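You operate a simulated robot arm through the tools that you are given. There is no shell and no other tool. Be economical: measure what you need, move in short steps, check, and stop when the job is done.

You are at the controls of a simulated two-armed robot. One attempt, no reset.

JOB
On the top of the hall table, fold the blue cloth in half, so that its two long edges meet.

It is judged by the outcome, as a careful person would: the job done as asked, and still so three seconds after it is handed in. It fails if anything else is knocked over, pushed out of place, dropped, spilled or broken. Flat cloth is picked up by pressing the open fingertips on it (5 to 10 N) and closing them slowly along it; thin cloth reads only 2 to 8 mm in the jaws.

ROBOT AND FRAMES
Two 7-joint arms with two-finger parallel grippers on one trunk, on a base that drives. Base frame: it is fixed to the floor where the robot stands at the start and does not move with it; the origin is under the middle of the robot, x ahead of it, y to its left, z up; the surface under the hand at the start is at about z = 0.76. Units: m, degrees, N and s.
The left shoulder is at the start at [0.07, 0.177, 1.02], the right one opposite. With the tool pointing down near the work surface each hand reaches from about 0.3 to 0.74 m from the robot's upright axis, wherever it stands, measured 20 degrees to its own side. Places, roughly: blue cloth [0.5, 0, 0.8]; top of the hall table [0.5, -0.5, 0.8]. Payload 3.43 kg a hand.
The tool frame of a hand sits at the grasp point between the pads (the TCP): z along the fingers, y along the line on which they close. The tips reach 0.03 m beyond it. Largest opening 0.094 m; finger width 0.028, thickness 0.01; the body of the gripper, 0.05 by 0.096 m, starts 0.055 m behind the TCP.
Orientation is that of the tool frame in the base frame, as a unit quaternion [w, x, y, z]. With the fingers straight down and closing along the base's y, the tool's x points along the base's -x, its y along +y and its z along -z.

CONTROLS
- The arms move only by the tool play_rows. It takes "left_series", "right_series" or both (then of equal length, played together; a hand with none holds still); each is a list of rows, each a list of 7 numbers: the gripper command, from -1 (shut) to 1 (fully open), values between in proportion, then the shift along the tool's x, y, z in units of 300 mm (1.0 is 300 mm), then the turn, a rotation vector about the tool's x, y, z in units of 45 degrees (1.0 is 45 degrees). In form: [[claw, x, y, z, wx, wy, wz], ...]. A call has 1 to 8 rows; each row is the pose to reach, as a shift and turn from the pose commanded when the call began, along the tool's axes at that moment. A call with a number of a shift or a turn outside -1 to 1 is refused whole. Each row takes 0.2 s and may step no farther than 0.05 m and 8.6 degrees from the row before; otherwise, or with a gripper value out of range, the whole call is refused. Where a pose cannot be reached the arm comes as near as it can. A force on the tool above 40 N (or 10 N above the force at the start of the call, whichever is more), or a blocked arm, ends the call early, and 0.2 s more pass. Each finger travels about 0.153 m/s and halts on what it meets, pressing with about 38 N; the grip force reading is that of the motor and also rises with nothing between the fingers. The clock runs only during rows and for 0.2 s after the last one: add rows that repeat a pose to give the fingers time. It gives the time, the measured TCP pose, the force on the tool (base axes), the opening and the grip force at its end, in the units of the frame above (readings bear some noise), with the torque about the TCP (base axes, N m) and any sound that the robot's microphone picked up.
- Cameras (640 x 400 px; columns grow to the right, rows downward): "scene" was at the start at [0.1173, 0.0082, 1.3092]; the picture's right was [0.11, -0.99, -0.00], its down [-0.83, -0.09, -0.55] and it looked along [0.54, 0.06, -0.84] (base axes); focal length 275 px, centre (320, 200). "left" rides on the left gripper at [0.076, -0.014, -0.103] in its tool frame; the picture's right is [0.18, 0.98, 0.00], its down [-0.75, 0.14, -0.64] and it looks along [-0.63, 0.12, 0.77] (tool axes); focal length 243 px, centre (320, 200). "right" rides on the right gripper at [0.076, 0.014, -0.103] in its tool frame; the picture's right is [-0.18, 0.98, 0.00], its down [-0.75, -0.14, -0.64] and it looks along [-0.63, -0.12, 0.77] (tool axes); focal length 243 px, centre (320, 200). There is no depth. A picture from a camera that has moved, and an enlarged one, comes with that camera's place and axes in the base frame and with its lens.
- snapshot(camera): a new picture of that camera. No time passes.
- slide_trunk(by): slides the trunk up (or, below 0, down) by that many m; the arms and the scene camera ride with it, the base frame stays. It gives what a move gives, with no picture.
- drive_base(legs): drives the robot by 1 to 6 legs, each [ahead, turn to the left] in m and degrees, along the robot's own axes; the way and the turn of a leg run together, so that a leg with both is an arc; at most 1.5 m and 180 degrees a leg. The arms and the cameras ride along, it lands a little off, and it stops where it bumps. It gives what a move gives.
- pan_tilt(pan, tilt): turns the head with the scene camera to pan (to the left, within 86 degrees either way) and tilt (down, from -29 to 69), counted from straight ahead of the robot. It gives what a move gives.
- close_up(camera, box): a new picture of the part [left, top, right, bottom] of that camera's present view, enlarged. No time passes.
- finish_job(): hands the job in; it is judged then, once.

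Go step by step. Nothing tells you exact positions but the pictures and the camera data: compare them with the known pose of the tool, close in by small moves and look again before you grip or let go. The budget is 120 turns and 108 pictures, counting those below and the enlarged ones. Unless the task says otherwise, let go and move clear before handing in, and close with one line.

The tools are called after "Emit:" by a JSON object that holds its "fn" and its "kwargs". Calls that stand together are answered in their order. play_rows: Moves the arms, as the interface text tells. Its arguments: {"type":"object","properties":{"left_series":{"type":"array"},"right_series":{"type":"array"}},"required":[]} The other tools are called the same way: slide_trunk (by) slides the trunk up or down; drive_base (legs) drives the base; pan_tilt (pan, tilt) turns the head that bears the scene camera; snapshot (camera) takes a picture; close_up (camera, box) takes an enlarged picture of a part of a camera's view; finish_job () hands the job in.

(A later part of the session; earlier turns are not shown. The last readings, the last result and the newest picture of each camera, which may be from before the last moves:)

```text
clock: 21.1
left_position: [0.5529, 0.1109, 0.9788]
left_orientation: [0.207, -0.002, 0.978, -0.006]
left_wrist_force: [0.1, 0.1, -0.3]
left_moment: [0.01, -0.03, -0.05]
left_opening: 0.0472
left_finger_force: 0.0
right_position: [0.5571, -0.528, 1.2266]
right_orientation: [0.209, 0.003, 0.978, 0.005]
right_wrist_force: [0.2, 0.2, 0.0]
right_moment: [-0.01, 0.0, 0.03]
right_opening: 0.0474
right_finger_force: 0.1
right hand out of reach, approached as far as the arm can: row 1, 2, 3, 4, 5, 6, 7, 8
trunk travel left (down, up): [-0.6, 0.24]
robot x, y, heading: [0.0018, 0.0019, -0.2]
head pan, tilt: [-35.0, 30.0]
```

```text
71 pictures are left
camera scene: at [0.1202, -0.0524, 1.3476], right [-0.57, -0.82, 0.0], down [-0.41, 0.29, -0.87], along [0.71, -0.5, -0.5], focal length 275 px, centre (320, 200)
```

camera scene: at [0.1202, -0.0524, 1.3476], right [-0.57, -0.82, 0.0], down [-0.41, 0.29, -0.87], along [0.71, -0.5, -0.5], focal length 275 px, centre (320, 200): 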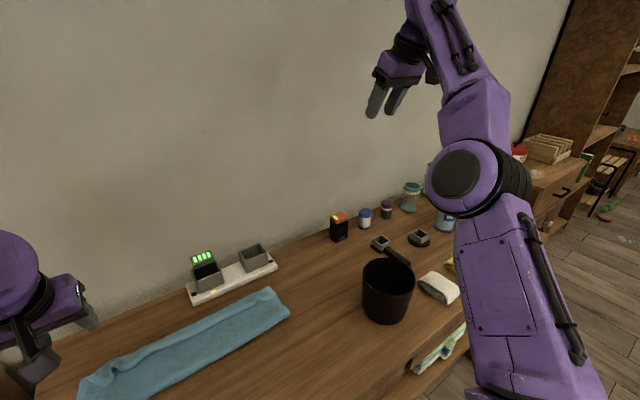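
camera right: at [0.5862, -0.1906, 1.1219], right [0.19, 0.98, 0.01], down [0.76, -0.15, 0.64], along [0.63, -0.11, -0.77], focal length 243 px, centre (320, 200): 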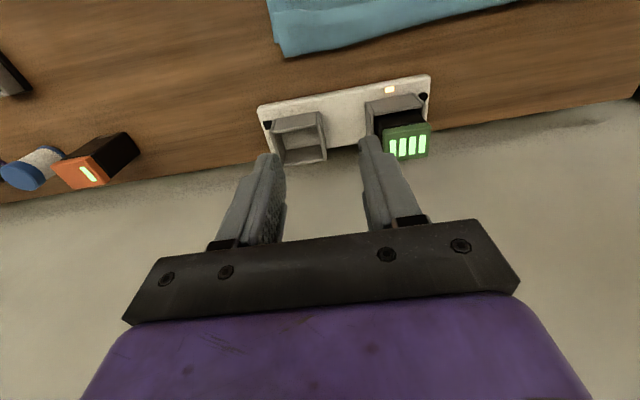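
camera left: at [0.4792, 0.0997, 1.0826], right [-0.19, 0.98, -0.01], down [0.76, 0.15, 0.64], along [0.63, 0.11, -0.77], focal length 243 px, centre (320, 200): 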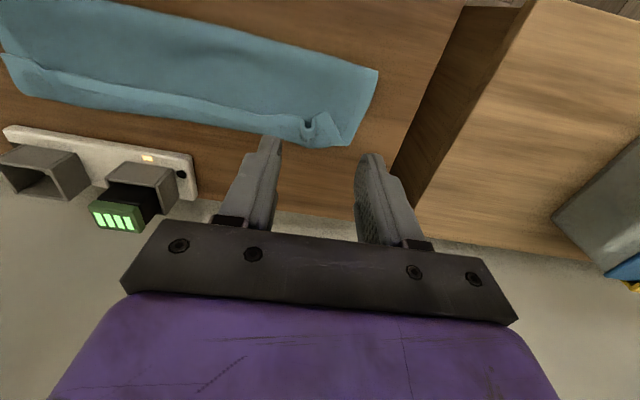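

The wrist bend may be what is at its limit. I'll turn the fingers more forward in free air to relieve it and see whether the pose becomes reachable.

Emit:
{"fn": "play_rows", "kwargs": {"right_series": [[0, 0, 0, 0, 0, -0.18, 0], [0, 0, 0, 0, 0, -0.36, 0], [0, 0, 0, 0, 0, -0.54, 0], [0, 0, 0, 0, 0, -0.72, 0], [0, 0, 0, 0, 0, -0.9, 0], [0, 0, 0, 0, 0, -0.9, 0]]}}

Emit:
{"fn": "snapshot", "kwargs": {"camera": "scene"}}

```text
clock: 22.5
left_position: [0.5536, 0.1117, 0.9785]
left_orientation: [0.207, -0.002, 0.978, -0.007]
left_wrist_force: [-0.4, 0.0, 0.9]
left_moment: [0.02, -0.01, 0.01]
left_opening: 0.047
left_finger_force: 0.1
right_position: [0.5503, -0.5407, 1.2211]
right_orientation: [0.535, 0.005, 0.845, 0.003]
right_wrist_force: [-0.1, -0.8, 1.2]
right_moment: [0.0, -0.01, 0.0]
right_opening: 0.0471
right_finger_force: 0.0
trunk travel left (down, up): [-0.6, 0.24]
robot x, y, heading: [-0.0009, 0.0015, -0.2]
head pan, tilt: [-35.0, 30.0]
```

```text
70 pictures are left
camera scene: at [0.1212, -0.0513, 1.3475], right [-0.57, -0.82, 0.0], down [-0.41, 0.29, -0.87], along [0.71, -0.5, -0.5], focal length 275 px, centre (320, 200)
```

scene: 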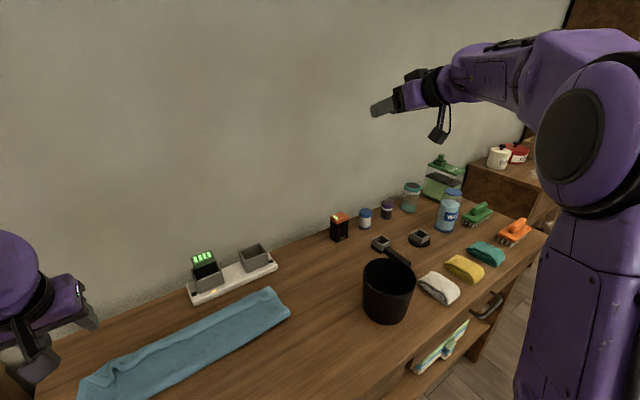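

The right arm is free again. I'll bring it back to the middle at height, keeping the forward tilt for now.

Emit:
{"fn": "play_rows", "kwargs": {"right_series": [[0, 0.065, 0.117, 0.008, 0, 0, 0], [0, 0.13, 0.233, 0.016, 0, 0, 0], [0, 0.196, 0.35, 0.024, 0, 0, 0], [0, 0.26, 0.467, 0.032, 0, 0, 0], [0, 0.327, 0.583, 0.04, 0, 0, 0], [0, 0.392, 0.7, 0.047, 0, 0, 0], [0, 0.458, 0.817, 0.055, 0, 0, 0], [0, 0.523, 0.933, 0.063, 0, 0, 0]]}}

Emit:
{"fn": "pan_tilt", "kwargs": {"pan": 0, "tilt": 52}}

Emit:
{"fn": "snapshot", "kwargs": {"camera": "scene"}}

```text
clock: 24.3
left_position: [0.5541, 0.1126, 0.9777]
left_orientation: [0.206, -0.003, 0.978, -0.006]
left_wrist_force: [-0.6, 0.0, 0.3]
left_moment: [-0.02, -0.02, 0.02]
left_opening: 0.0469
left_finger_force: 0.1
right_position: [0.5522, -0.309, 1.0228]
right_orientation: [0.533, 0.012, 0.846, 0.01]
right_wrist_force: [0.0, 0.4, -0.3]
right_moment: [-0.03, 0.01, -0.04]
right_opening: 0.047
right_finger_force: 0.1
right hand out of reach, approached as far as the arm can: row 5, 6, 7, 8
trunk travel left (down, up): [-0.6, 0.24]
robot x, y, heading: [-0.0013, 0.0004, -0.0]
head pan, tilt: [-35.0, 30.0]
```

```text
clock: 25.3
left_position: [0.5537, 0.1113, 0.9784]
left_orientation: [0.206, -0.003, 0.979, -0.006]
left_wrist_force: [-0.7, 0.4, -0.2]
left_moment: [-0.01, -0.01, -0.01]
left_opening: 0.0473
left_finger_force: 0.1
right_position: [0.5533, -0.3062, 1.0262]
right_orientation: [0.534, 0.01, 0.845, 0.011]
right_wrist_force: [-1.0, 0.4, -0.8]
right_moment: [0.0, 0.03, -0.04]
right_opening: 0.0469
right_finger_force: 0.1
trunk travel left (down, up): [-0.6, 0.24]
robot x, y, heading: [-0.0006, 0.0016, 0.1]
head pan, tilt: [0.0, 52.0]
```

```text
69 pictures are left
camera scene: at [0.1227, 0.0004, 1.3153], right [0.0, -1.0, 0.0], down [-0.79, 0.0, -0.62], along [0.62, 0.0, -0.79], focal length 275 px, centre (320, 200)
```

scene: 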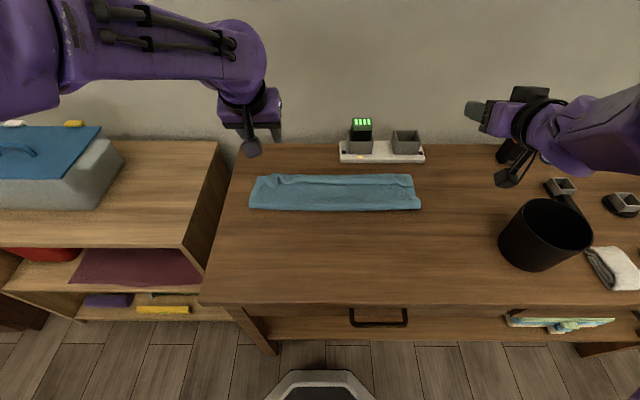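

Now I'll bring the right fingers back toward vertical, to match the left hand.

Emit:
{"fn": "play_rows", "kwargs": {"right_series": [[0, 0, 0, 0, 0, 0.18, 0], [0, 0, 0, 0, 0, 0.36, 0], [0, 0, 0, 0, 0, 0.54, 0], [0, 0, 0, 0, 0, 0.72, 0], [0, 0, 0, 0, 0, 0.9, 0], [0, 0, 0, 0, 0, 0.9, 0]]}}

Emit:
{"fn": "snapshot", "kwargs": {"camera": "scene"}}

```text
clock: 26.7
left_position: [0.5526, 0.1112, 0.9781]
left_orientation: [0.208, -0.003, 0.978, -0.007]
left_wrist_force: [-0.3, -0.6, -0.1]
left_moment: [0.01, 0.0, -0.01]
left_opening: 0.0469
left_finger_force: 0.1
right_position: [0.5547, -0.307, 1.0266]
right_orientation: [0.208, 0.001, 0.978, 0.005]
right_wrist_force: [0.8, -0.1, -0.1]
right_moment: [-0.01, 0.01, 0.05]
right_opening: 0.0472
right_finger_force: 0.0
trunk travel left (down, up): [-0.6, 0.24]
robot x, y, heading: [-0.0014, 0.0003, 0.2]
head pan, tilt: [0.0, 52.0]
```

```text
68 pictures are left
camera scene: at [0.1221, 0.0007, 1.3153], right [0.0, -1.0, 0.0], down [-0.79, 0.0, -0.62], along [0.62, 0.0, -0.79], focal length 275 px, centre (320, 200)
```

scene: 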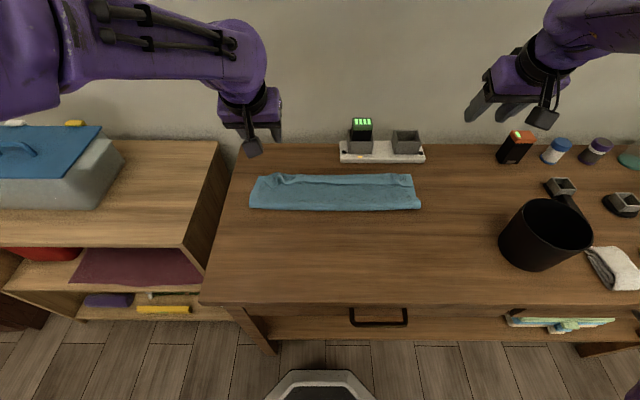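

Both arms are healthy again, so I'll avoid that wall-ward tilt from now on. Next I'll move the hands over the standing pinch ridges in the lip, left at about (0.607, 0.110) and right at about (0.604, -0.197), and look.

Emit:
{"fn": "play_rows", "kwargs": {"left_series": [[0, 0, 0, 0, 0, 0, 0], [0, 0.01, 0, 0.1, 0, 0, 0], [0, 0.03, 0, 0.2, 0, 0, 0], [0, 0.045, 0, 0.3, 0, 0, 0], [0, 0.06, 0, 0.4, 0, 0, 0], [0, 0.076, -0.002, 0.5, 0, 0, 0], [0, 0.076, -0.002, 0.5, 0, 0, 0]], "right_series": [[0, 0.026, 0.06, 0.11, 0, 0, 0], [0, 0.053, 0.12, 0.22, 0, 0, 0], [0, 0.08, 0.18, 0.33, 0, 0, 0], [0, 0.105, 0.24, 0.44, 0, 0, 0], [0, 0.13, 0.3, 0.55, 0, 0, 0], [0, 0.158, 0.367, 0.64, 0, 0, 0], [0, 0.158, 0.367, 0.64, 0, 0, 0]]}}

Emit:
{"fn": "snapshot", "kwargs": {"camera": "left"}}

Emit:
{"fn": "snapshot", "kwargs": {"camera": "right"}}

Emit:
{"fn": "close_up", "kwargs": {"camera": "scene", "box": [220, 110, 460, 260]}}

```text
clock: 28.3
left_position: [0.5933, 0.109, 0.8309]
left_orientation: [0.208, -0.002, 0.978, -0.007]
left_wrist_force: [-0.5, 0.4, -0.1]
left_moment: [0.0, -0.01, 0.0]
left_opening: 0.0468
left_finger_force: 0.1
right_position: [0.5872, -0.1948, 0.8314]
right_orientation: [0.209, 0.002, 0.978, 0.006]
right_wrist_force: [-0.5, -0.4, -0.5]
right_moment: [-0.02, -0.01, 0.01]
right_opening: 0.0472
right_finger_force: 0.0
trunk travel left (down, up): [-0.6, 0.24]
robot x, y, heading: [-0.0026, -0.001, 0.0]
head pan, tilt: [0.0, 52.0]
```

```text
67 pictures are left
camera left: at [0.4841, 0.0948, 0.8957], right [-0.17, 0.98, -0.09], down [0.43, 0.15, 0.89], along [0.89, 0.11, -0.45], focal length 243 px, centre (320, 200)
```

left: 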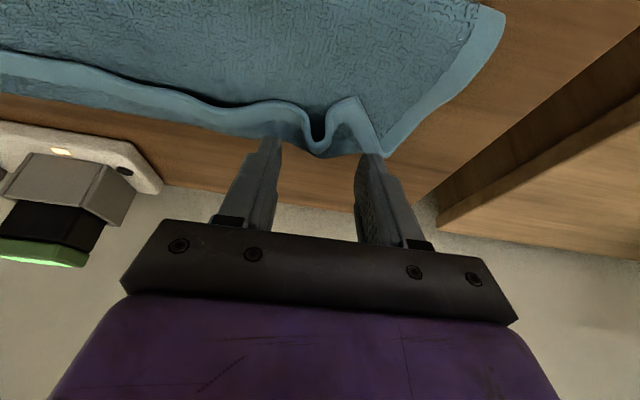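

```text
66 pictures are left
camera right: at [0.4749, -0.1815, 0.8934], right [0.17, 0.98, 0.09], down [0.42, -0.15, 0.89], along [0.89, -0.11, -0.44], focal length 243 px, centre (320, 200)
```

right: 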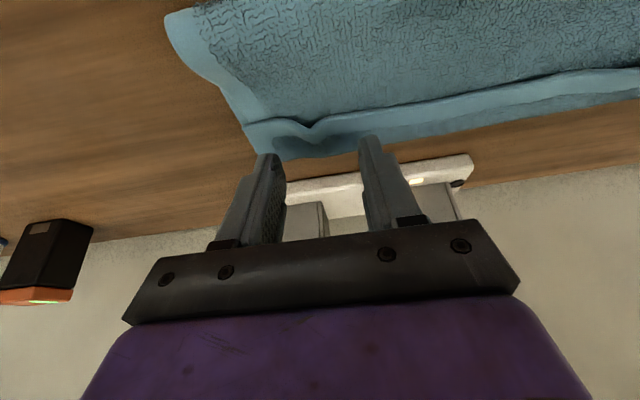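

```text
2.67 times, centred on (340, 185) of scene
camera zoom: at [0.1214, 0.0, 1.3154], right [0.0, -1.0, 0.0], down [-0.79, 0.0, -0.62], along [0.62, 0.0, -0.79], focal length 733 px, centre (267, 240)
```

zoom: 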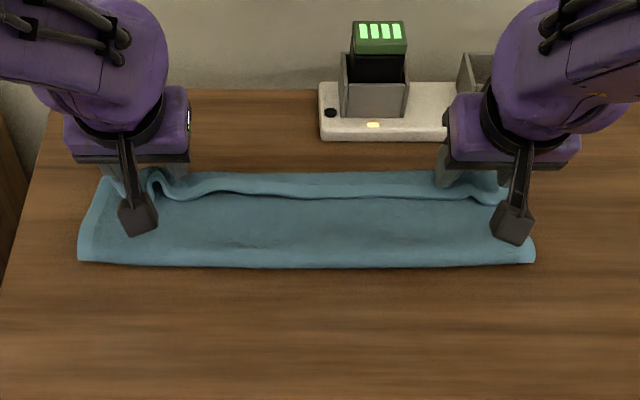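

The hands straddle the ridges well. I'll lower them without pressing, so that only the standing ridge goes between the fingers.

Emit:
{"fn": "play_rows", "kwargs": {"left_series": [[0, 0.006, -0.013, 0.03, 0, 0, 0], [0, 0.01, -0.013, 0.06, 0, 0, 0], [0, 0.012, -0.013, 0.085, 0, 0, 0], [0, 0.012, -0.013, 0.085, 0, 0, 0]], "right_series": [[0, 0.003, -0.01, 0.03, 0, 0, 0], [0, 0.005, -0.01, 0.06, 0, 0, 0], [0, 0.007, -0.01, 0.09, 0, 0, 0], [0, 0.007, -0.01, 0.09, 0, 0, 0]]}}

Emit:
{"fn": "close_up", "kwargs": {"camera": "left", "box": [200, 60, 440, 210]}}

Emit:
{"fn": "close_up", "kwargs": {"camera": "right", "box": [200, 60, 440, 210]}}

```text
clock: 29.3
left_position: [0.601, 0.1031, 0.8086]
left_orientation: [0.207, -0.002, 0.978, -0.007]
left_wrist_force: [-0.2, 0.4, -0.4]
left_moment: [-0.05, -0.04, 0.0]
left_opening: 0.0471
left_finger_force: 0.0
right_position: [0.5963, -0.1973, 0.8073]
right_orientation: [0.208, 0.002, 0.978, 0.005]
right_wrist_force: [-0.3, -0.7, -0.1]
right_moment: [-0.03, 0.04, -0.01]
right_opening: 0.0467
right_finger_force: 0.0
trunk travel left (down, up): [-0.6, 0.24]
robot x, y, heading: [-0.0011, -0.0008, -0.1]
head pan, tilt: [0.0, 52.0]
```

```text
2.67 times, centred on (320, 135) of left
camera zoom: at [0.4899, 0.0902, 0.871], right [-0.17, 0.98, -0.09], down [0.43, 0.15, 0.89], along [0.89, 0.11, -0.45], focal length 647 px, centre (320, 373)
```

zoom: 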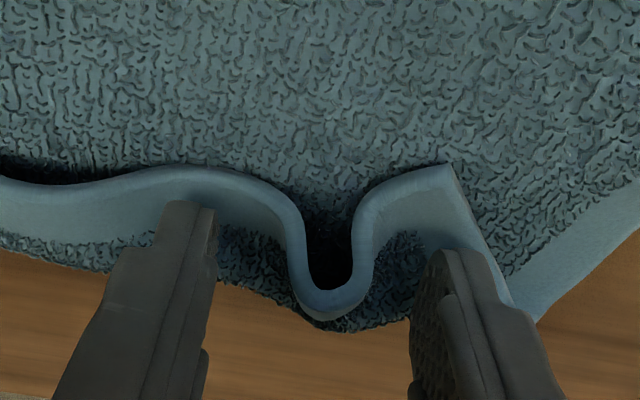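

```text
2.67 times, centred on (320, 135) of right
camera zoom: at [0.4857, -0.1839, 0.8681], right [0.17, 0.98, 0.09], down [0.43, -0.15, 0.89], along [0.89, -0.11, -0.44], focal length 647 px, centre (320, 373)
```

zoom: 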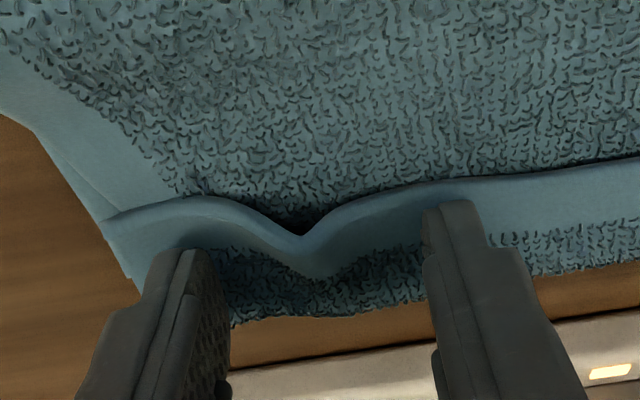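

The lip edge is clear and the fingers flank the ridges. I'll shift 5 mm toward the robot, go down to light contact, and close slowly.

Emit:
{"fn": "play_rows", "kwargs": {"left_series": [[0, 0.02, 0.008, 0.005, 0, 0, 0], [0, 0.024, 0.008, 0.012, 0, 0, 0], [0, 0.024, 0.008, 0.012, 0, 0, 0]], "right_series": [[0, 0.02, 0.005, 0.005, 0, 0, 0], [0, 0.024, 0.005, 0.014, 0, 0, 0], [0, 0.024, 0.005, 0.014, 0, 0, 0]]}}

```text
clock: 30.1
left_position: [0.5942, 0.1062, 0.8025]
left_orientation: [0.207, -0.002, 0.978, -0.007]
left_wrist_force: [1.4, -1.0, 2.1]
left_moment: [0.05, -0.03, 0.04]
left_opening: 0.047
left_finger_force: 0.0
right_position: [0.5922, -0.1961, 0.8008]
right_orientation: [0.209, 0.002, 0.978, 0.005]
right_wrist_force: [1.8, -1.1, 6.4]
right_moment: [-0.14, -0.07, 0.0]
right_opening: 0.0475
right_finger_force: 0.5
trunk travel left (down, up): [-0.6, 0.24]
robot x, y, heading: [-0.0064, 0.0026, -0.2]
head pan, tilt: [0.0, 52.0]
```

Contact is light, so I'll close slowly now.

Emit:
{"fn": "play_rows", "kwargs": {"left_series": [[-0.14, 0, 0, 0, 0, 0, 0], [-0.28, 0, 0, 0, 0, 0, 0], [-0.42, 0, 0, 0, 0, 0, 0], [-0.56, 0, 0, 0, 0, 0, 0], [-0.7, 0, 0, 0, 0, 0, 0], [-0.84, 0, 0, 0, 0, 0, 0], [-1, 0, 0, 0, 0, 0, 0], [-1, 0, 0, 0, 0, 0, 0]], "right_series": [[-0.14, 0, 0, 0, 0, 0, 0], [-0.28, 0, 0, 0, 0, 0, 0], [-0.42, 0, 0, 0, 0, 0, 0], [-0.56, 0, 0, 0, 0, 0, 0], [-0.7, 0, 0, 0, 0, 0, 0], [-0.84, 0, 0, 0, 0, 0, 0], [-1, 0, 0, 0, 0, 0, 0], [-1, 0, 0, 0, 0, 0, 0]]}}

Emit:
{"fn": "close_up", "kwargs": {"camera": "left", "box": [200, 60, 440, 210]}}

Emit:
{"fn": "close_up", "kwargs": {"camera": "right", "box": [200, 60, 440, 210]}}

```text
clock: 31.9
left_position: [0.5945, 0.1067, 0.8019]
left_orientation: [0.207, -0.003, 0.978, -0.007]
left_wrist_force: [-0.3, -9.1, 3.0]
left_moment: [-0.33, -0.04, -0.01]
left_opening: 0.0088
left_finger_force: 38.2
right_position: [0.592, -0.1959, 0.8009]
right_orientation: [0.21, 0.003, 0.978, 0.006]
right_wrist_force: [-0.1, 9.6, 8.3]
right_moment: [0.3, -0.01, 0.11]
right_opening: 0.0063
right_finger_force: 38.3
trunk travel left (down, up): [-0.6, 0.24]
robot x, y, heading: [0.0017, 0.0022, -0.1]
head pan, tilt: [0.0, 52.0]
```

```text
2.67 times, centred on (320, 135) of left
camera zoom: at [0.4844, 0.0921, 0.8659], right [-0.17, 0.98, -0.09], down [0.43, 0.16, 0.89], along [0.89, 0.11, -0.45], focal length 647 px, centre (320, 373)
```

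zoom: 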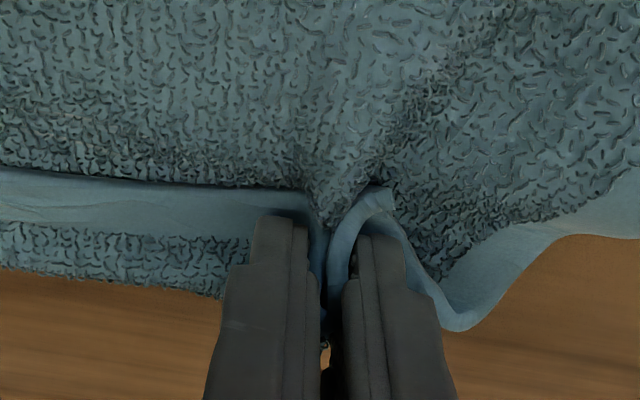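

```text
2.67 times, centred on (320, 135) of right
camera zoom: at [0.4807, -0.1814, 0.8627], right [0.17, 0.98, 0.09], down [0.42, -0.15, 0.89], along [0.89, -0.11, -0.44], focal length 647 px, centre (320, 373)
```

zoom: 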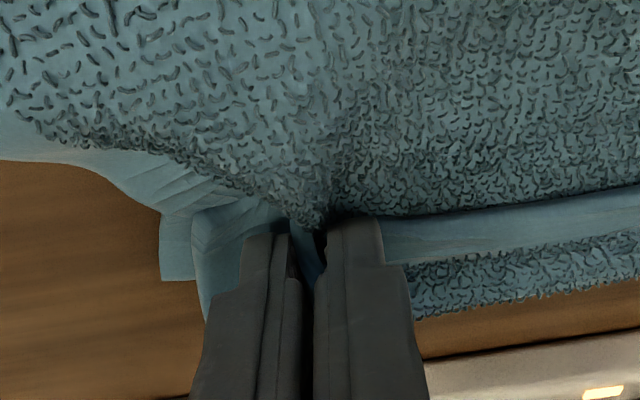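

The jaws read thicker than one ridge, so they probably took in the layer beneath too. I'll open, rise a little and look before retrying higher.

Emit:
{"fn": "play_rows", "kwargs": {"left_series": [[-0.7, 0, 0, 0, 0, 0, 0], [-0.4, 0, 0, 0, 0, 0, 0], [-0.1, 0, 0, -0.01, 0, 0, 0], [0, 0, 0, -0.04, 0, 0, 0], [0, 0, 0, -0.06, 0, 0, 0]], "right_series": [[-0.7, 0, 0, 0, 0, 0, 0], [-0.4, 0, 0, 0, 0, 0, 0], [-0.1, 0, 0, -0.01, 0, 0, 0], [0, 0, 0, -0.04, 0, 0, 0], [0, 0, 0, -0.06, 0, 0, 0]]}}

Emit:
{"fn": "close_up", "kwargs": {"camera": "left", "box": [200, 60, 440, 210]}}

Emit:
{"fn": "close_up", "kwargs": {"camera": "right", "box": [200, 60, 440, 210]}}

```text
clock: 33.1
left_position: [0.5871, 0.1055, 0.8156]
left_orientation: [0.207, -0.002, 0.978, -0.007]
left_wrist_force: [0.6, 1.5, -0.2]
left_moment: [0.04, -0.01, -0.03]
left_opening: 0.0471
left_finger_force: 0.1
right_position: [0.5869, -0.1966, 0.8173]
right_orientation: [0.207, 0.002, 0.978, 0.006]
right_wrist_force: [0.0, 0.0, 0.0]
right_moment: [0.0, 0.04, -0.03]
right_opening: 0.047
right_finger_force: 0.1
trunk travel left (down, up): [-0.6, 0.24]
robot x, y, heading: [0.0001, 0.0018, -0.0]
head pan, tilt: [0.0, 52.0]
```

```text
2.67 times, centred on (320, 135) of left
camera zoom: at [0.4769, 0.0918, 0.8798], right [-0.17, 0.98, -0.09], down [0.43, 0.15, 0.89], along [0.89, 0.11, -0.45], focal length 647 px, centre (320, 373)
```

zoom: 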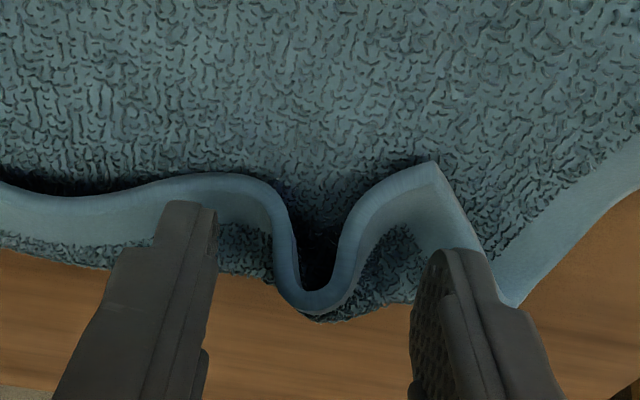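

```text
2.67 times, centred on (320, 135) of right
camera zoom: at [0.4751, -0.1834, 0.879], right [0.17, 0.98, 0.09], down [0.43, -0.15, 0.89], along [0.89, -0.12, -0.44], focal length 647 px, centre (320, 373)
```

zoom: 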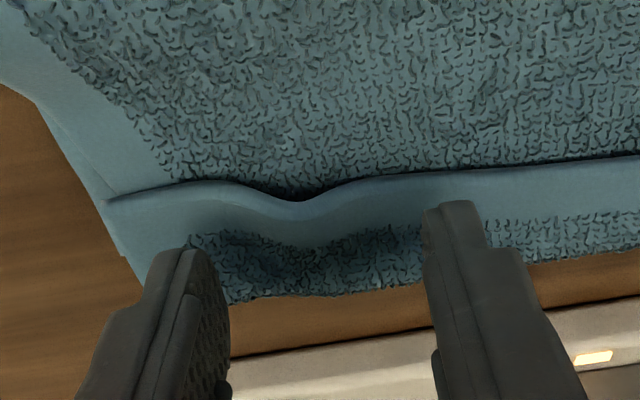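

My last shift put the fingertips in front of the lip. This time I'll set them farther forward, on the lip only, with the left hand a bit higher around its standing loop.

Emit:
{"fn": "play_rows", "kwargs": {"left_series": [[0, -0.042, -0.007, 0, 0, 0, 0], [0, -0.042, -0.007, 0.03, 0, 0, 0], [0, -0.042, -0.007, 0.054, 0, 0, 0], [0, -0.042, -0.007, 0.054, 0, 0, 0]], "right_series": [[0, -0.046, 0, 0, 0, 0, 0], [0, -0.046, 0, 0.04, 0, 0, 0], [0, -0.046, 0, 0.07, 0, 0, 0], [0, -0.046, 0, 0.07, 0, 0, 0]]}}

Emit:
{"fn": "close_up", "kwargs": {"camera": "left", "box": [200, 60, 440, 210]}}

Emit:
{"fn": "close_up", "kwargs": {"camera": "right", "box": [200, 60, 440, 210]}}

```text
clock: 34.1
left_position: [0.6059, 0.1047, 0.8068]
left_orientation: [0.207, -0.003, 0.978, -0.006]
left_wrist_force: [-0.3, -0.4, -0.3]
left_moment: [-0.01, -0.03, -0.01]
left_opening: 0.047
left_finger_force: 0.1
right_position: [0.6077, -0.1956, 0.8058]
right_orientation: [0.209, 0.003, 0.978, 0.005]
right_wrist_force: [0.5, 0.0, 1.0]
right_moment: [-0.01, 0.02, 0.01]
right_opening: 0.047
right_finger_force: 0.0
trunk travel left (down, up): [-0.6, 0.24]
robot x, y, heading: [-0.0019, -0.002, -0.1]
head pan, tilt: [0.0, 52.0]
```

```text
2.67 times, centred on (320, 135) of left
camera zoom: at [0.4953, 0.091, 0.8706], right [-0.17, 0.98, -0.09], down [0.43, 0.15, 0.89], along [0.89, 0.11, -0.45], focal length 647 px, centre (320, 373)
```

zoom: 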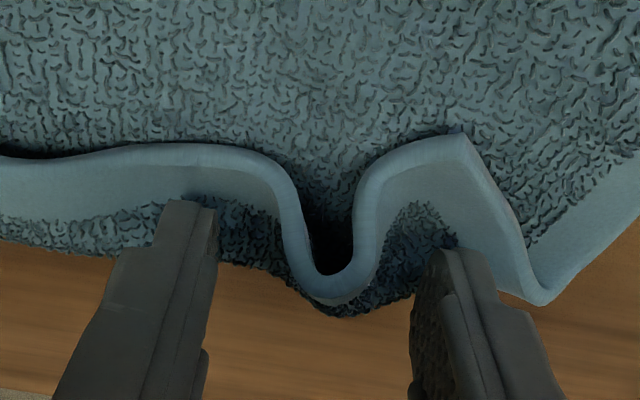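

```text
2.67 times, centred on (320, 135) of right
camera zoom: at [0.4961, -0.1831, 0.867], right [0.17, 0.98, 0.09], down [0.43, -0.15, 0.89], along [0.89, -0.11, -0.44], focal length 647 px, centre (320, 373)
```

zoom: 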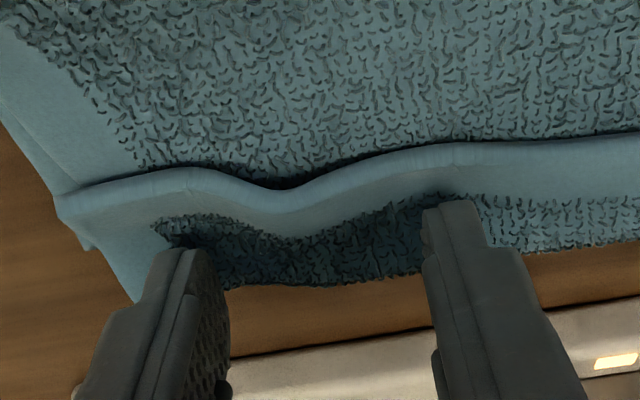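

The placement on the lip is good. I'll shift 4 mm back, press the right hand lightly, and close both.

Emit:
{"fn": "play_rows", "kwargs": {"left_series": [[0, 0.013, 0, -0.002, 0, 0, 0], [-0.15, 0.013, 0, -0.002, 0, 0, 0], [-0.3, 0.013, 0, -0.002, 0, 0, 0], [-0.45, 0.013, 0, -0.002, 0, 0, 0], [-0.6, 0.013, 0, -0.002, 0, 0, 0], [-0.75, 0.013, 0, -0.002, 0, 0, 0], [-0.9, 0.013, 0, -0.002, 0, 0, 0], [-1, 0.013, 0, -0.002, 0, 0, 0]], "right_series": [[0, 0.017, 0, 0.007, 0, 0, 0], [-0.15, 0.017, 0, 0.007, 0, 0, 0], [-0.3, 0.017, 0, 0.007, 0, 0, 0], [-0.45, 0.017, 0, 0.007, 0, 0, 0], [-0.6, 0.017, 0, 0.007, 0, 0, 0], [-0.75, 0.017, 0, 0.007, 0, 0, 0], [-0.9, 0.017, 0, 0.007, 0, 0, 0], [-1, 0.017, 0, 0.007, 0, 0, 0]]}}

Emit:
{"fn": "close_up", "kwargs": {"camera": "left", "box": [200, 60, 440, 210]}}

Emit:
{"fn": "close_up", "kwargs": {"camera": "right", "box": [200, 60, 440, 210]}}

```text
clock: 35.9
left_position: [0.6011, 0.1064, 0.8055]
left_orientation: [0.207, -0.003, 0.978, -0.006]
left_wrist_force: [-0.4, -4.1, 0.7]
left_moment: [-0.09, 0.03, -0.01]
left_opening: 0.004
left_finger_force: 37.8
right_position: [0.604, -0.196, 0.8017]
right_orientation: [0.21, 0.002, 0.978, 0.005]
right_wrist_force: [-0.8, 4.5, 5.7]
right_moment: [0.1, -0.03, 0.06]
right_opening: 0.0093
right_finger_force: 38.1
trunk travel left (down, up): [-0.6, 0.24]
robot x, y, heading: [0.0003, -0.0005, -0.2]
head pan, tilt: [0.0, 52.0]
```

```text
2.67 times, centred on (320, 135) of left
camera zoom: at [0.4908, 0.0911, 0.8699], right [-0.17, 0.98, -0.09], down [0.43, 0.15, 0.89], along [0.89, 0.11, -0.45], focal length 647 px, centre (320, 373)
```

zoom: 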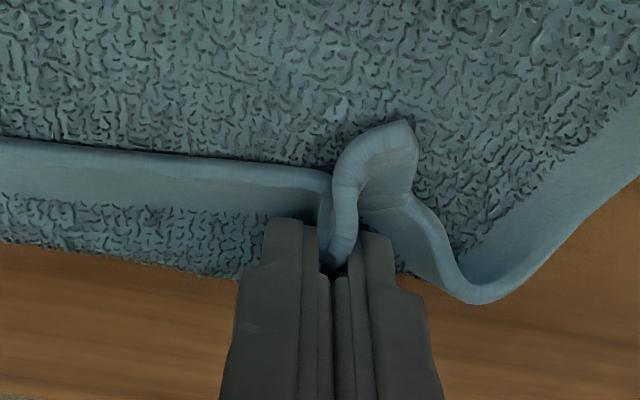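

```text
2.67 times, centred on (320, 135) of right
camera zoom: at [0.4919, -0.1824, 0.8636], right [0.17, 0.98, 0.09], down [0.43, -0.15, 0.89], along [0.89, -0.11, -0.44], focal length 647 px, centre (320, 373)
```

zoom: 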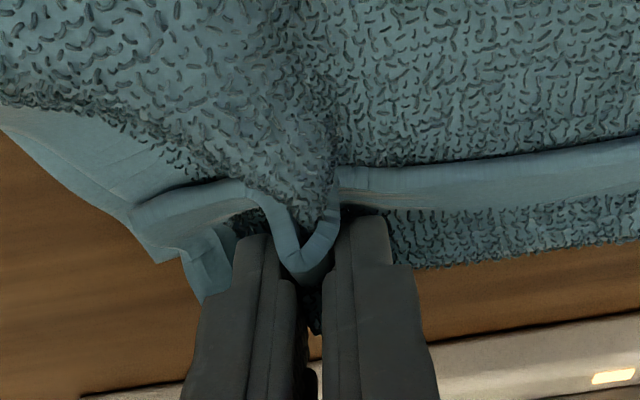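

The left hand holds just the lip at 4 mm. The right holds double at 9 mm, so I'll open it slightly, raise it a few millimetres so the lower layer drops out, and close again.

Emit:
{"fn": "play_rows", "kwargs": {"right_series": [[-0.6, 0, 0, 0, 0, 0, 0], [-0.5, 0.007, 0, -0.016, 0, 0, 0], [-0.5, 0.007, 0, -0.016, 0, 0, 0]]}}

Emit:
{"fn": "close_up", "kwargs": {"camera": "right", "box": [200, 60, 440, 210]}}

```text
clock: 36.7
left_position: [0.6027, 0.1065, 0.8058]
left_orientation: [0.206, -0.003, 0.979, -0.007]
left_wrist_force: [-0.9, -1.3, 0.7]
left_moment: [-0.01, 0.02, 0.02]
left_opening: 0.0045
left_finger_force: 37.7
right_position: [0.6006, -0.1966, 0.8029]
right_orientation: [0.207, 0.001, 0.978, 0.005]
right_wrist_force: [0.6, -0.5, 2.1]
right_moment: [-0.01, 0.02, 0.02]
right_opening: 0.0235
right_finger_force: 0.7
trunk travel left (down, up): [-0.6, 0.24]
robot x, y, heading: [0.001, -0.0023, -0.2]
head pan, tilt: [0.0, 52.0]
```

```text
2.67 times, centred on (320, 135) of right
camera zoom: at [0.4884, -0.1829, 0.8658], right [0.17, 0.98, 0.09], down [0.43, -0.15, 0.89], along [0.89, -0.11, -0.44], focal length 647 px, centre (320, 373)
```

zoom: 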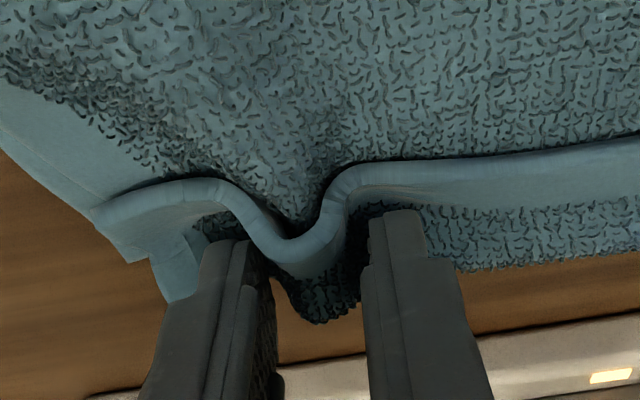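

The lip's loop stands above the layer below. I'll raise the right hand about 6 mm more and close on the loop alone.

Emit:
{"fn": "play_rows", "kwargs": {"right_series": [[-0.5, 0.006, 0, -0.018, 0, 0, 0], [-0.5, 0.006, 0, -0.018, 0, 0, 0], [-0.65, 0.006, 0, -0.018, 0, 0, 0], [-0.8, 0.006, 0, -0.018, 0, 0, 0], [-0.95, 0.006, 0, -0.018, 0, 0, 0], [-1, 0.006, 0, -0.018, 0, 0, 0]]}}

Emit:
{"fn": "close_up", "kwargs": {"camera": "right", "box": [200, 60, 440, 210]}}

```text
clock: 38.1
left_position: [0.6018, 0.1053, 0.8052]
left_orientation: [0.207, -0.002, 0.978, -0.007]
left_wrist_force: [-0.4, -1.0, 0.9]
left_moment: [0.0, 0.01, -0.02]
left_opening: 0.0043
left_finger_force: 37.7
right_position: [0.5961, -0.1975, 0.8091]
right_orientation: [0.209, 0.003, 0.978, 0.005]
right_wrist_force: [-0.3, 0.8, -0.2]
right_moment: [0.04, 0.0, 0.0]
right_opening: 0.0061
right_finger_force: 37.8
trunk travel left (down, up): [-0.6, 0.24]
robot x, y, heading: [-0.0027, -0.002, -0.2]
head pan, tilt: [0.0, 52.0]
```

```text
2.67 times, centred on (320, 135) of right
camera zoom: at [0.4848, -0.1838, 0.8703], right [0.17, 0.98, 0.09], down [0.43, -0.15, 0.89], along [0.89, -0.11, -0.44], focal length 647 px, centre (320, 373)
```

zoom: 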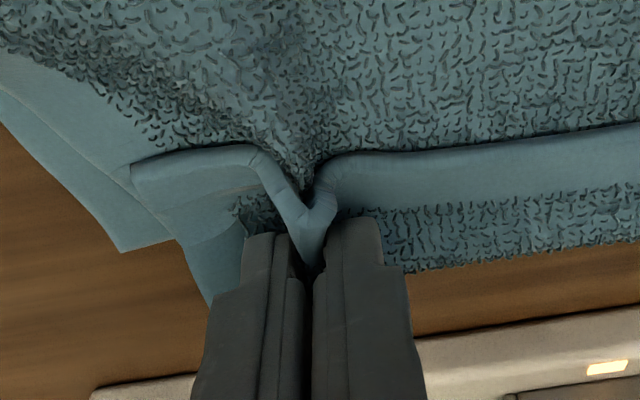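

It looks like mostly the lip now. I'll lift both hands 4 cm with a slight move toward the robot and check.

Emit:
{"fn": "play_rows", "kwargs": {"left_series": [[-1, -0.01, 0, -0.04, 0, 0, 0], [-1, -0.02, 0, -0.08, 0, 0, 0], [-1, -0.02, 0, -0.13, 0, 0, 0], [-1, -0.02, 0, -0.13, 0, 0, 0]], "right_series": [[-1, -0.01, 0, -0.04, 0, 0, 0], [-1, -0.02, 0, -0.08, 0, 0, 0], [-1, -0.02, 0, -0.13, 0, 0, 0], [-1, -0.02, 0, -0.13, 0, 0, 0]]}}

Emit:
{"fn": "snapshot", "kwargs": {"camera": "left"}}

Emit:
{"fn": "snapshot", "kwargs": {"camera": "right"}}

Emit:
{"fn": "close_up", "kwargs": {"camera": "scene", "box": [220, 110, 460, 260]}}

```text
clock: 39.1
left_position: [0.5897, 0.105, 0.8432]
left_orientation: [0.206, -0.002, 0.979, -0.008]
left_wrist_force: [1.0, -0.7, -0.8]
left_moment: [-0.03, 0.05, -0.01]
left_opening: 0.0042
left_finger_force: 38.0
right_position: [0.5874, -0.1986, 0.8451]
right_orientation: [0.207, 0.003, 0.978, 0.005]
right_wrist_force: [-0.1, 1.2, -0.1]
right_moment: [0.06, 0.0, 0.04]
right_opening: 0.0059
right_finger_force: 37.8
trunk travel left (down, up): [-0.6, 0.24]
robot x, y, heading: [-0.0016, -0.0012, 0.0]
head pan, tilt: [0.0, 52.0]
```

```text
52 pictures are left
camera left: at [0.481, 0.0916, 0.9073], right [-0.17, 0.98, -0.09], down [0.43, 0.15, 0.89], along [0.89, 0.11, -0.45], focal length 243 px, centre (320, 200)
```

left: 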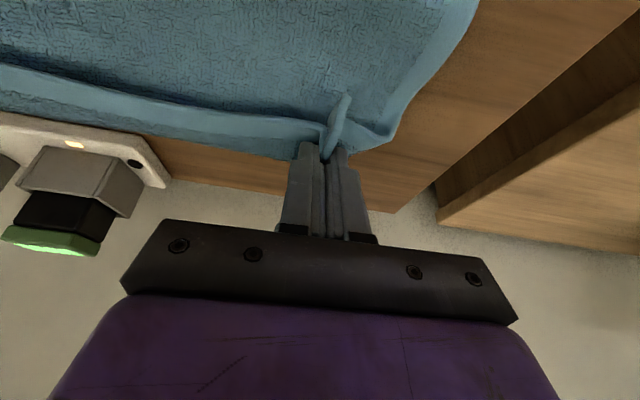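

```text
51 pictures are left
camera right: at [0.4764, -0.1841, 0.9083], right [0.17, 0.98, 0.09], down [0.43, -0.15, 0.89], along [0.89, -0.11, -0.45], focal length 243 px, centre (320, 200)
```

right: 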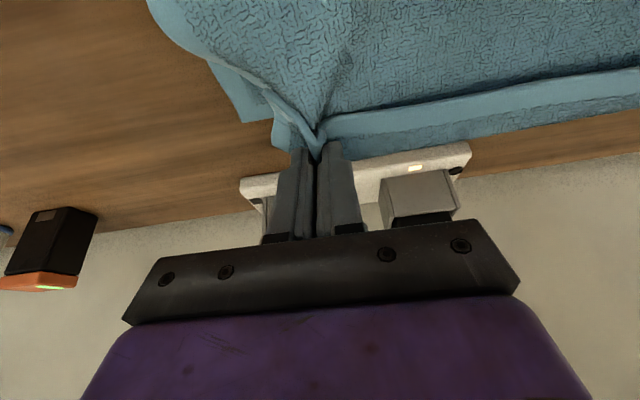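

```text
2.67 times, centred on (340, 185) of scene
camera zoom: at [0.1236, 0.0004, 1.3152], right [0.0, -1.0, 0.0], down [-0.79, 0.0, -0.61], along [0.61, 0.0, -0.79], focal length 733 px, centre (267, 240)
```

zoom: 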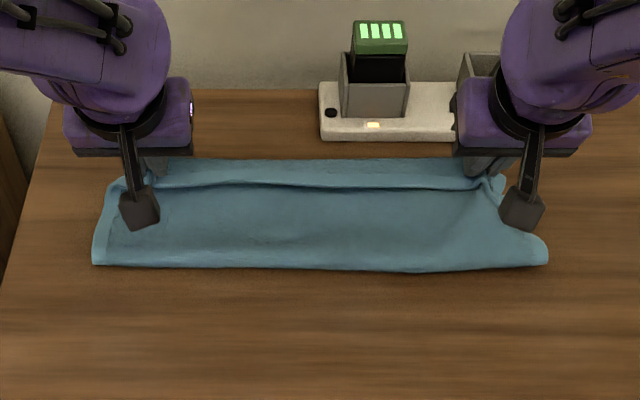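

The left hand has the edge alone, but the right still has two layers. I'll release the right, raise the left further to unroll the edge, and look.

Emit:
{"fn": "play_rows", "kwargs": {"left_series": [[-1, 0, 0, 0, 0, 0, 0], [-1, 0, 0, 0, 0, 0, 0], [-1, 0.05, -0.01, -0.06, 0, 0, 0], [-1, 0.1, -0.02, -0.12, 0, 0, 0], [-1, 0.1, -0.03, -0.2, 0, 0, 0], [-1, 0.1, -0.03, -0.2, 0, 0, 0]], "right_series": [[-0.5, 0, 0, 0, 0, 0, 0], [0, 0, 0, 0, 0, 0, 0], [0, 0, 0, -0.1, 0, 0, 0], [0, 0, 0, -0.2, 0, 0, 0], [0, 0, 0, -0.3, 0, 0, 0], [0, 0, 0, -0.3, 0, 0, 0]]}}

Emit:
{"fn": "snapshot", "kwargs": {"camera": "right"}}

Emit:
{"fn": "close_up", "kwargs": {"camera": "scene", "box": [220, 110, 460, 260]}}

```text
clock: 40.5
left_position: [0.5409, 0.096, 0.8869]
left_orientation: [0.206, -0.002, 0.978, -0.007]
left_wrist_force: [0.2, -1.2, 0.4]
left_moment: [0.01, 0.0, -0.03]
left_opening: 0.0044
left_finger_force: 38.1
right_position: [0.553, -0.1986, 0.9281]
right_orientation: [0.208, 0.002, 0.978, 0.005]
right_wrist_force: [0.5, -0.3, -0.1]
right_moment: [-0.02, -0.01, 0.05]
right_opening: 0.0469
right_finger_force: 0.0
trunk travel left (down, up): [-0.6, 0.24]
robot x, y, heading: [0.0002, -0.003, 0.2]
head pan, tilt: [0.0, 52.0]
```

```text
49 pictures are left
camera right: at [0.4396, -0.1839, 0.9903], right [0.17, 0.98, 0.09], down [0.43, -0.15, 0.89], along [0.89, -0.11, -0.45], focal length 243 px, centre (320, 200)
```

right: 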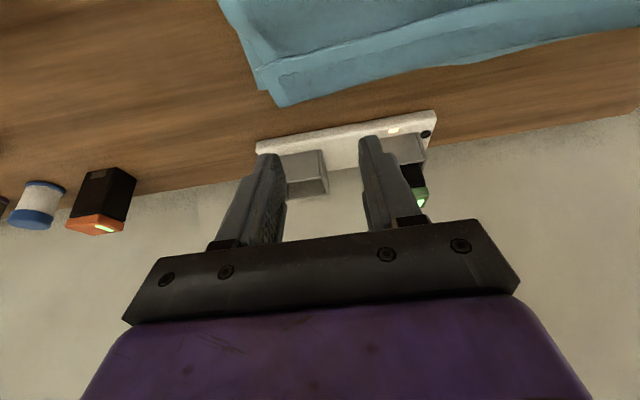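

```text
2.67 times, centred on (340, 185) of scene
camera zoom: at [0.1239, 0.0003, 1.3151], right [0.0, -1.0, 0.0], down [-0.79, 0.0, -0.61], along [0.61, 0.0, -0.79], focal length 733 px, centre (267, 240)
```

zoom: 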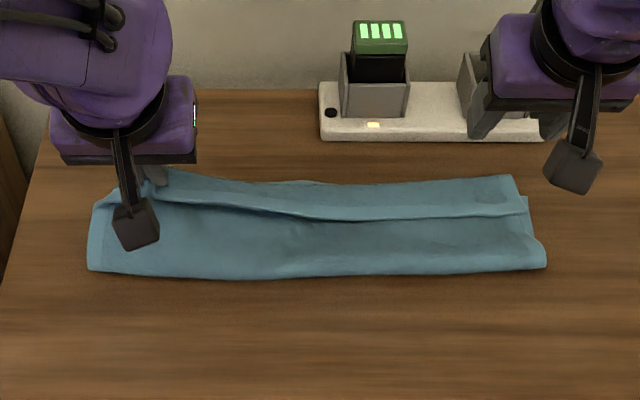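

The left side is lifting cleanly. I'll continue raising it toward the robot so the roll opens across the width.

Emit:
{"fn": "play_rows", "kwargs": {"left_series": [[-1, 0.07, -0.01, -0.05, 0, 0, 0], [-1, 0.13, -0.02, -0.1, 0, 0, 0], [-1, 0.2, -0.02, -0.15, 0, 0, 0], [-1, 0.25, -0.02, -0.15, 0, 0, 0], [-1, 0.25, -0.02, -0.15, 0, 0, 0]]}}

Emit:
{"fn": "snapshot", "kwargs": {"camera": "right"}}

Emit:
{"fn": "close_up", "kwargs": {"camera": "scene", "box": [220, 110, 460, 260]}}

```text
clock: 41.7
left_position: [0.4535, 0.0901, 0.8967]
left_orientation: [0.207, -0.003, 0.978, -0.006]
left_wrist_force: [-0.1, -0.2, 0.2]
left_moment: [0.01, 0.01, -0.01]
left_opening: 0.004
left_finger_force: 38.3
right_position: [0.5505, -0.1977, 0.9287]
right_orientation: [0.208, 0.002, 0.978, 0.005]
right_wrist_force: [-0.6, -0.7, -0.7]
right_moment: [-0.06, -0.04, -0.02]
right_opening: 0.047
right_finger_force: 0.1
trunk travel left (down, up): [-0.6, 0.24]
robot x, y, heading: [0.0015, -0.002, -0.3]
head pan, tilt: [0.0, 52.0]
```

```text
47 pictures are left
camera right: at [0.4388, -0.1843, 0.9905], right [0.17, 0.98, 0.09], down [0.43, -0.15, 0.89], along [0.89, -0.11, -0.44], focal length 243 px, centre (320, 200)
```

right: 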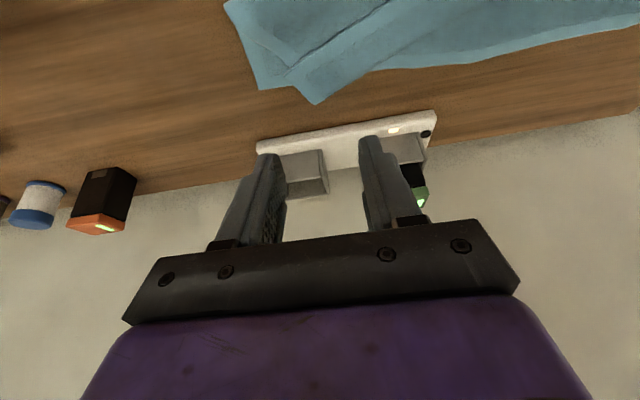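

```text
2.67 times, centred on (340, 185) of scene
camera zoom: at [0.1227, -0.0001, 1.3153], right [0.0, -1.0, 0.0], down [-0.79, 0.0, -0.62], along [0.62, 0.0, -0.79], focal length 733 px, centre (267, 240)
```

zoom: 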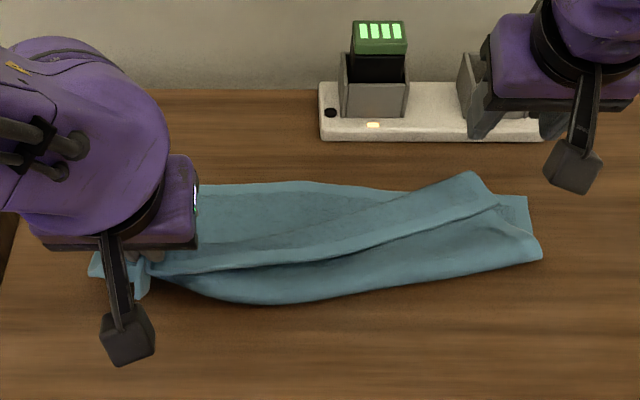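

The roll is opening, so the cleanest option is to unfold fully and redo the fold with the cloth taut. I'll lay the left corner back on the near side.

Emit:
{"fn": "play_rows", "kwargs": {"left_series": [[-1, 0.08, 0.01, 0.02, 0, 0.13, 0], [-1, 0.16, 0.02, 0.06, 0, 0.26, 0], [-1, 0.24, 0.033, 0.1, 0, 0.4, 0], [-1, 0.3, 0.033, 0.15, 0, 0.53, 0], [-1, 0.34, 0.033, 0.19, 0, 0.53, 0], [-1, 0.34, 0.033, 0.19, 0, 0.53, 0]]}}

Emit:
{"fn": "close_up", "kwargs": {"camera": "scene", "box": [200, 110, 472, 280]}}

Emit:
{"fn": "snapshot", "kwargs": {"camera": "right"}}

```text
clock: 43.1
left_position: [0.3827, 0.0993, 0.8032]
left_orientation: [0.0, -0.001, 1.0, -0.007]
left_wrist_force: [1.0, -0.9, 1.2]
left_moment: [0.02, 0.01, 0.01]
left_opening: 0.0042
left_finger_force: 37.7
right_position: [0.5517, -0.1972, 0.9281]
right_orientation: [0.208, 0.003, 0.978, 0.005]
right_wrist_force: [0.6, 0.6, 0.3]
right_moment: [0.01, -0.03, -0.02]
right_opening: 0.047
right_finger_force: 0.0
trunk travel left (down, up): [-0.6, 0.24]
robot x, y, heading: [0.0019, 0.0019, 0.2]
head pan, tilt: [0.0, 52.0]
```

```text
2.35 times, centred on (336, 195) of scene
camera zoom: at [0.1229, 0.0006, 1.3153], right [0.0, -1.0, 0.0], down [-0.79, 0.0, -0.62], along [0.62, 0.0, -0.79], focal length 647 px, centre (282, 212)
```

zoom: 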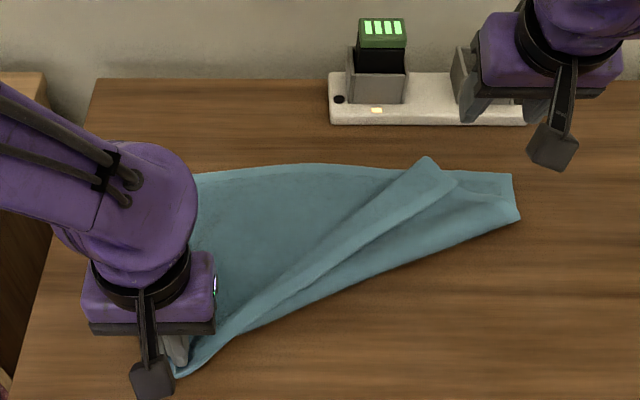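

```text
44 pictures are left
camera right: at [0.439, -0.1837, 0.9905], right [0.17, 0.98, 0.09], down [0.43, -0.15, 0.89], along [0.89, -0.11, -0.44], focal length 243 px, centre (320, 200)
```

right: 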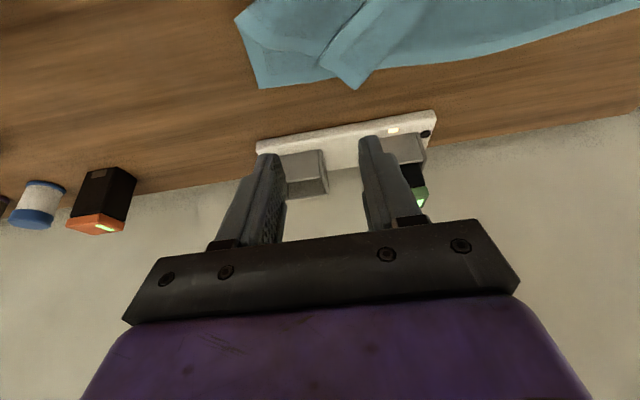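

The left half is unfolded, and the right corner's flap lies at about (0.63, -0.17). I'll bring the right hand vertical above it to pick it up.

Emit:
{"fn": "play_rows", "kwargs": {"right_series": [[0, -0.01, 0.03, 0.08, 0, 0.13, 0], [0, -0.02, 0.06, 0.16, 0, 0.26, 0], [0, -0.03, 0.09, 0.24, 0, 0.4, 0], [0, -0.047, 0.123, 0.32, 0, 0.53, 0], [0, -0.047, 0.123, 0.36, 0, 0.53, 0], [0, -0.047, 0.123, 0.36, 0, 0.53, 0]]}}

Emit:
{"fn": "snapshot", "kwargs": {"camera": "right"}}

```text
clock: 44.5
left_position: [0.3826, 0.0972, 0.8029]
left_orientation: [0.0, -0.001, 1.0, -0.007]
left_wrist_force: [-0.5, 0.3, -0.3]
left_moment: [0.02, -0.02, 0.0]
left_opening: 0.0042
left_finger_force: 37.5
right_position: [0.6053, -0.1598, 0.8359]
right_orientation: [0.0, 0.002, 1.0, 0.006]
right_wrist_force: [0.1, 0.0, -0.7]
right_moment: [-0.01, 0.01, -0.03]
right_opening: 0.0469
right_finger_force: 0.1
trunk travel left (down, up): [-0.6, 0.24]
robot x, y, heading: [0.0023, 0.0012, -0.1]
head pan, tilt: [0.0, 52.0]
```

```text
43 pictures are left
camera right: at [0.5286, -0.1469, 0.9373], right [0.19, 0.98, 0.01], down [0.75, -0.15, 0.64], along [0.63, -0.11, -0.77], focal length 243 px, centre (320, 200)
```

right: 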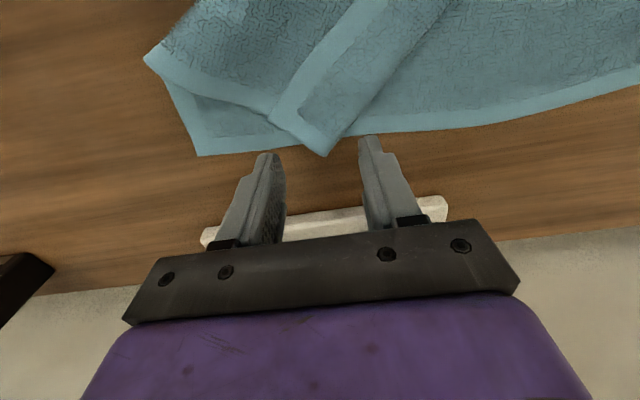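

The flap corner is at about (0.623, -0.157). I'll set the fingers on it about 2 cm in from the tip and press lightly.

Emit:
{"fn": "play_rows", "kwargs": {"right_series": [[-0.3, -0.01, 0.012, 0.05, 0, 0, 0], [-0.3, -0.01, 0.012, 0.1, 0, 0, 0], [-0.3, -0.01, 0.012, 0.125, 0, 0, 0], [-0.3, -0.01, 0.012, 0.14, 0, 0, 0], [-0.3, -0.01, 0.012, 0.14, 0, 0, 0]]}}

Emit:
{"fn": "close_up", "kwargs": {"camera": "right", "box": [200, 60, 440, 210]}}

```text
clock: 45.7
left_position: [0.381, 0.0982, 0.8037]
left_orientation: [0.001, -0.001, 1.0, -0.007]
left_wrist_force: [-0.1, 0.0, -0.7]
left_moment: [0.0, 0.01, -0.01]
left_opening: 0.0042
left_finger_force: 37.8
right_position: [0.611, -0.1562, 0.7963]
right_orientation: [0.004, 0.001, 1.0, 0.006]
right_wrist_force: [2.0, 0.3, 15.0]
right_moment: [-0.09, 0.14, 0.02]
right_opening: 0.033
right_finger_force: 0.3
trunk travel left (down, up): [-0.6, 0.24]
robot x, y, heading: [-0.0034, 0.0015, -0.0]
head pan, tilt: [0.0, 52.0]
```

```text
2.67 times, centred on (320, 135) of right
camera zoom: at [0.5324, -0.1437, 0.8976], right [0.19, 0.98, 0.01], down [0.75, -0.15, 0.65], along [0.64, -0.11, -0.76], focal length 647 px, centre (320, 373)
```

zoom: 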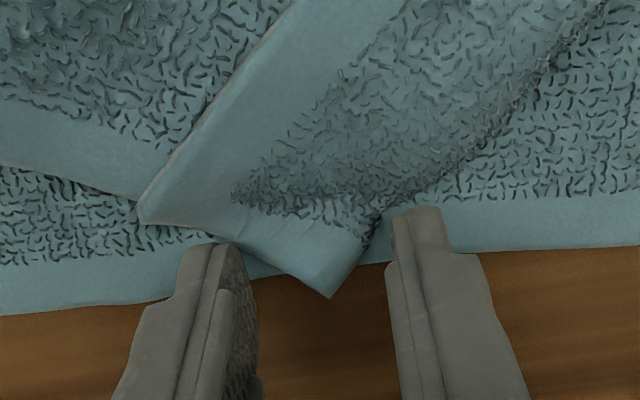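

The true cloth corner is at about (0.590, -0.193), with the flap extending toward +y. I'll reposition the fingers onto the flap just inside that corner.

Emit:
{"fn": "play_rows", "kwargs": {"right_series": [[-0.3, 0, 0, -0.04, 0, 0, 0], [-0.3, 0.06, -0.05, -0.04, 0, 0, 0], [-0.3, 0.06, -0.05, -0.015, 0, 0, 0], [-0.3, 0.06, -0.05, -0.002, 0, 0, 0], [-0.3, 0.06, -0.05, -0.002, 0, 0, 0]]}}

Emit:
{"fn": "close_up", "kwargs": {"camera": "right", "box": [200, 60, 440, 210]}}

```text
clock: 46.9
left_position: [0.3812, 0.099, 0.8039]
left_orientation: [0.001, -0.001, 1.0, -0.006]
left_wrist_force: [0.7, 0.2, -0.8]
left_moment: [-0.01, 0.01, -0.03]
left_opening: 0.0041
left_finger_force: 38.0
right_position: [0.5916, -0.1711, 0.797]
right_orientation: [0.004, 0.0, 1.0, 0.005]
right_wrist_force: [1.8, -4.1, 14.8]
right_moment: [-0.06, 0.08, 0.03]
right_opening: 0.0325
right_finger_force: 0.0
trunk travel left (down, up): [-0.6, 0.24]
robot x, y, heading: [-0.001, 0.0019, -0.2]
head pan, tilt: [0.0, 52.0]
```

```text
2.67 times, centred on (320, 135) of right
camera zoom: at [0.514, -0.1578, 0.8983], right [0.19, 0.98, 0.01], down [0.75, -0.15, 0.65], along [0.64, -0.11, -0.76], focal length 647 px, centre (320, 373)
```

zoom: 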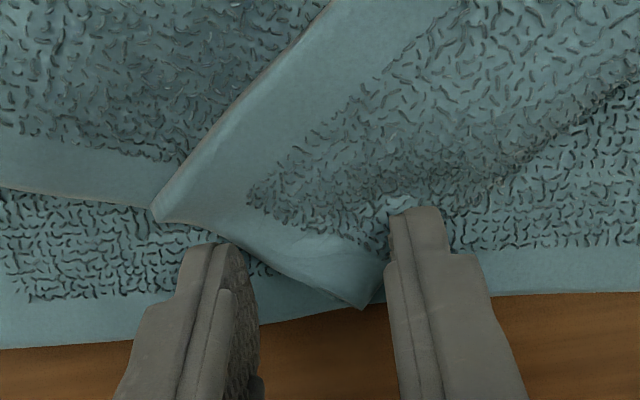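

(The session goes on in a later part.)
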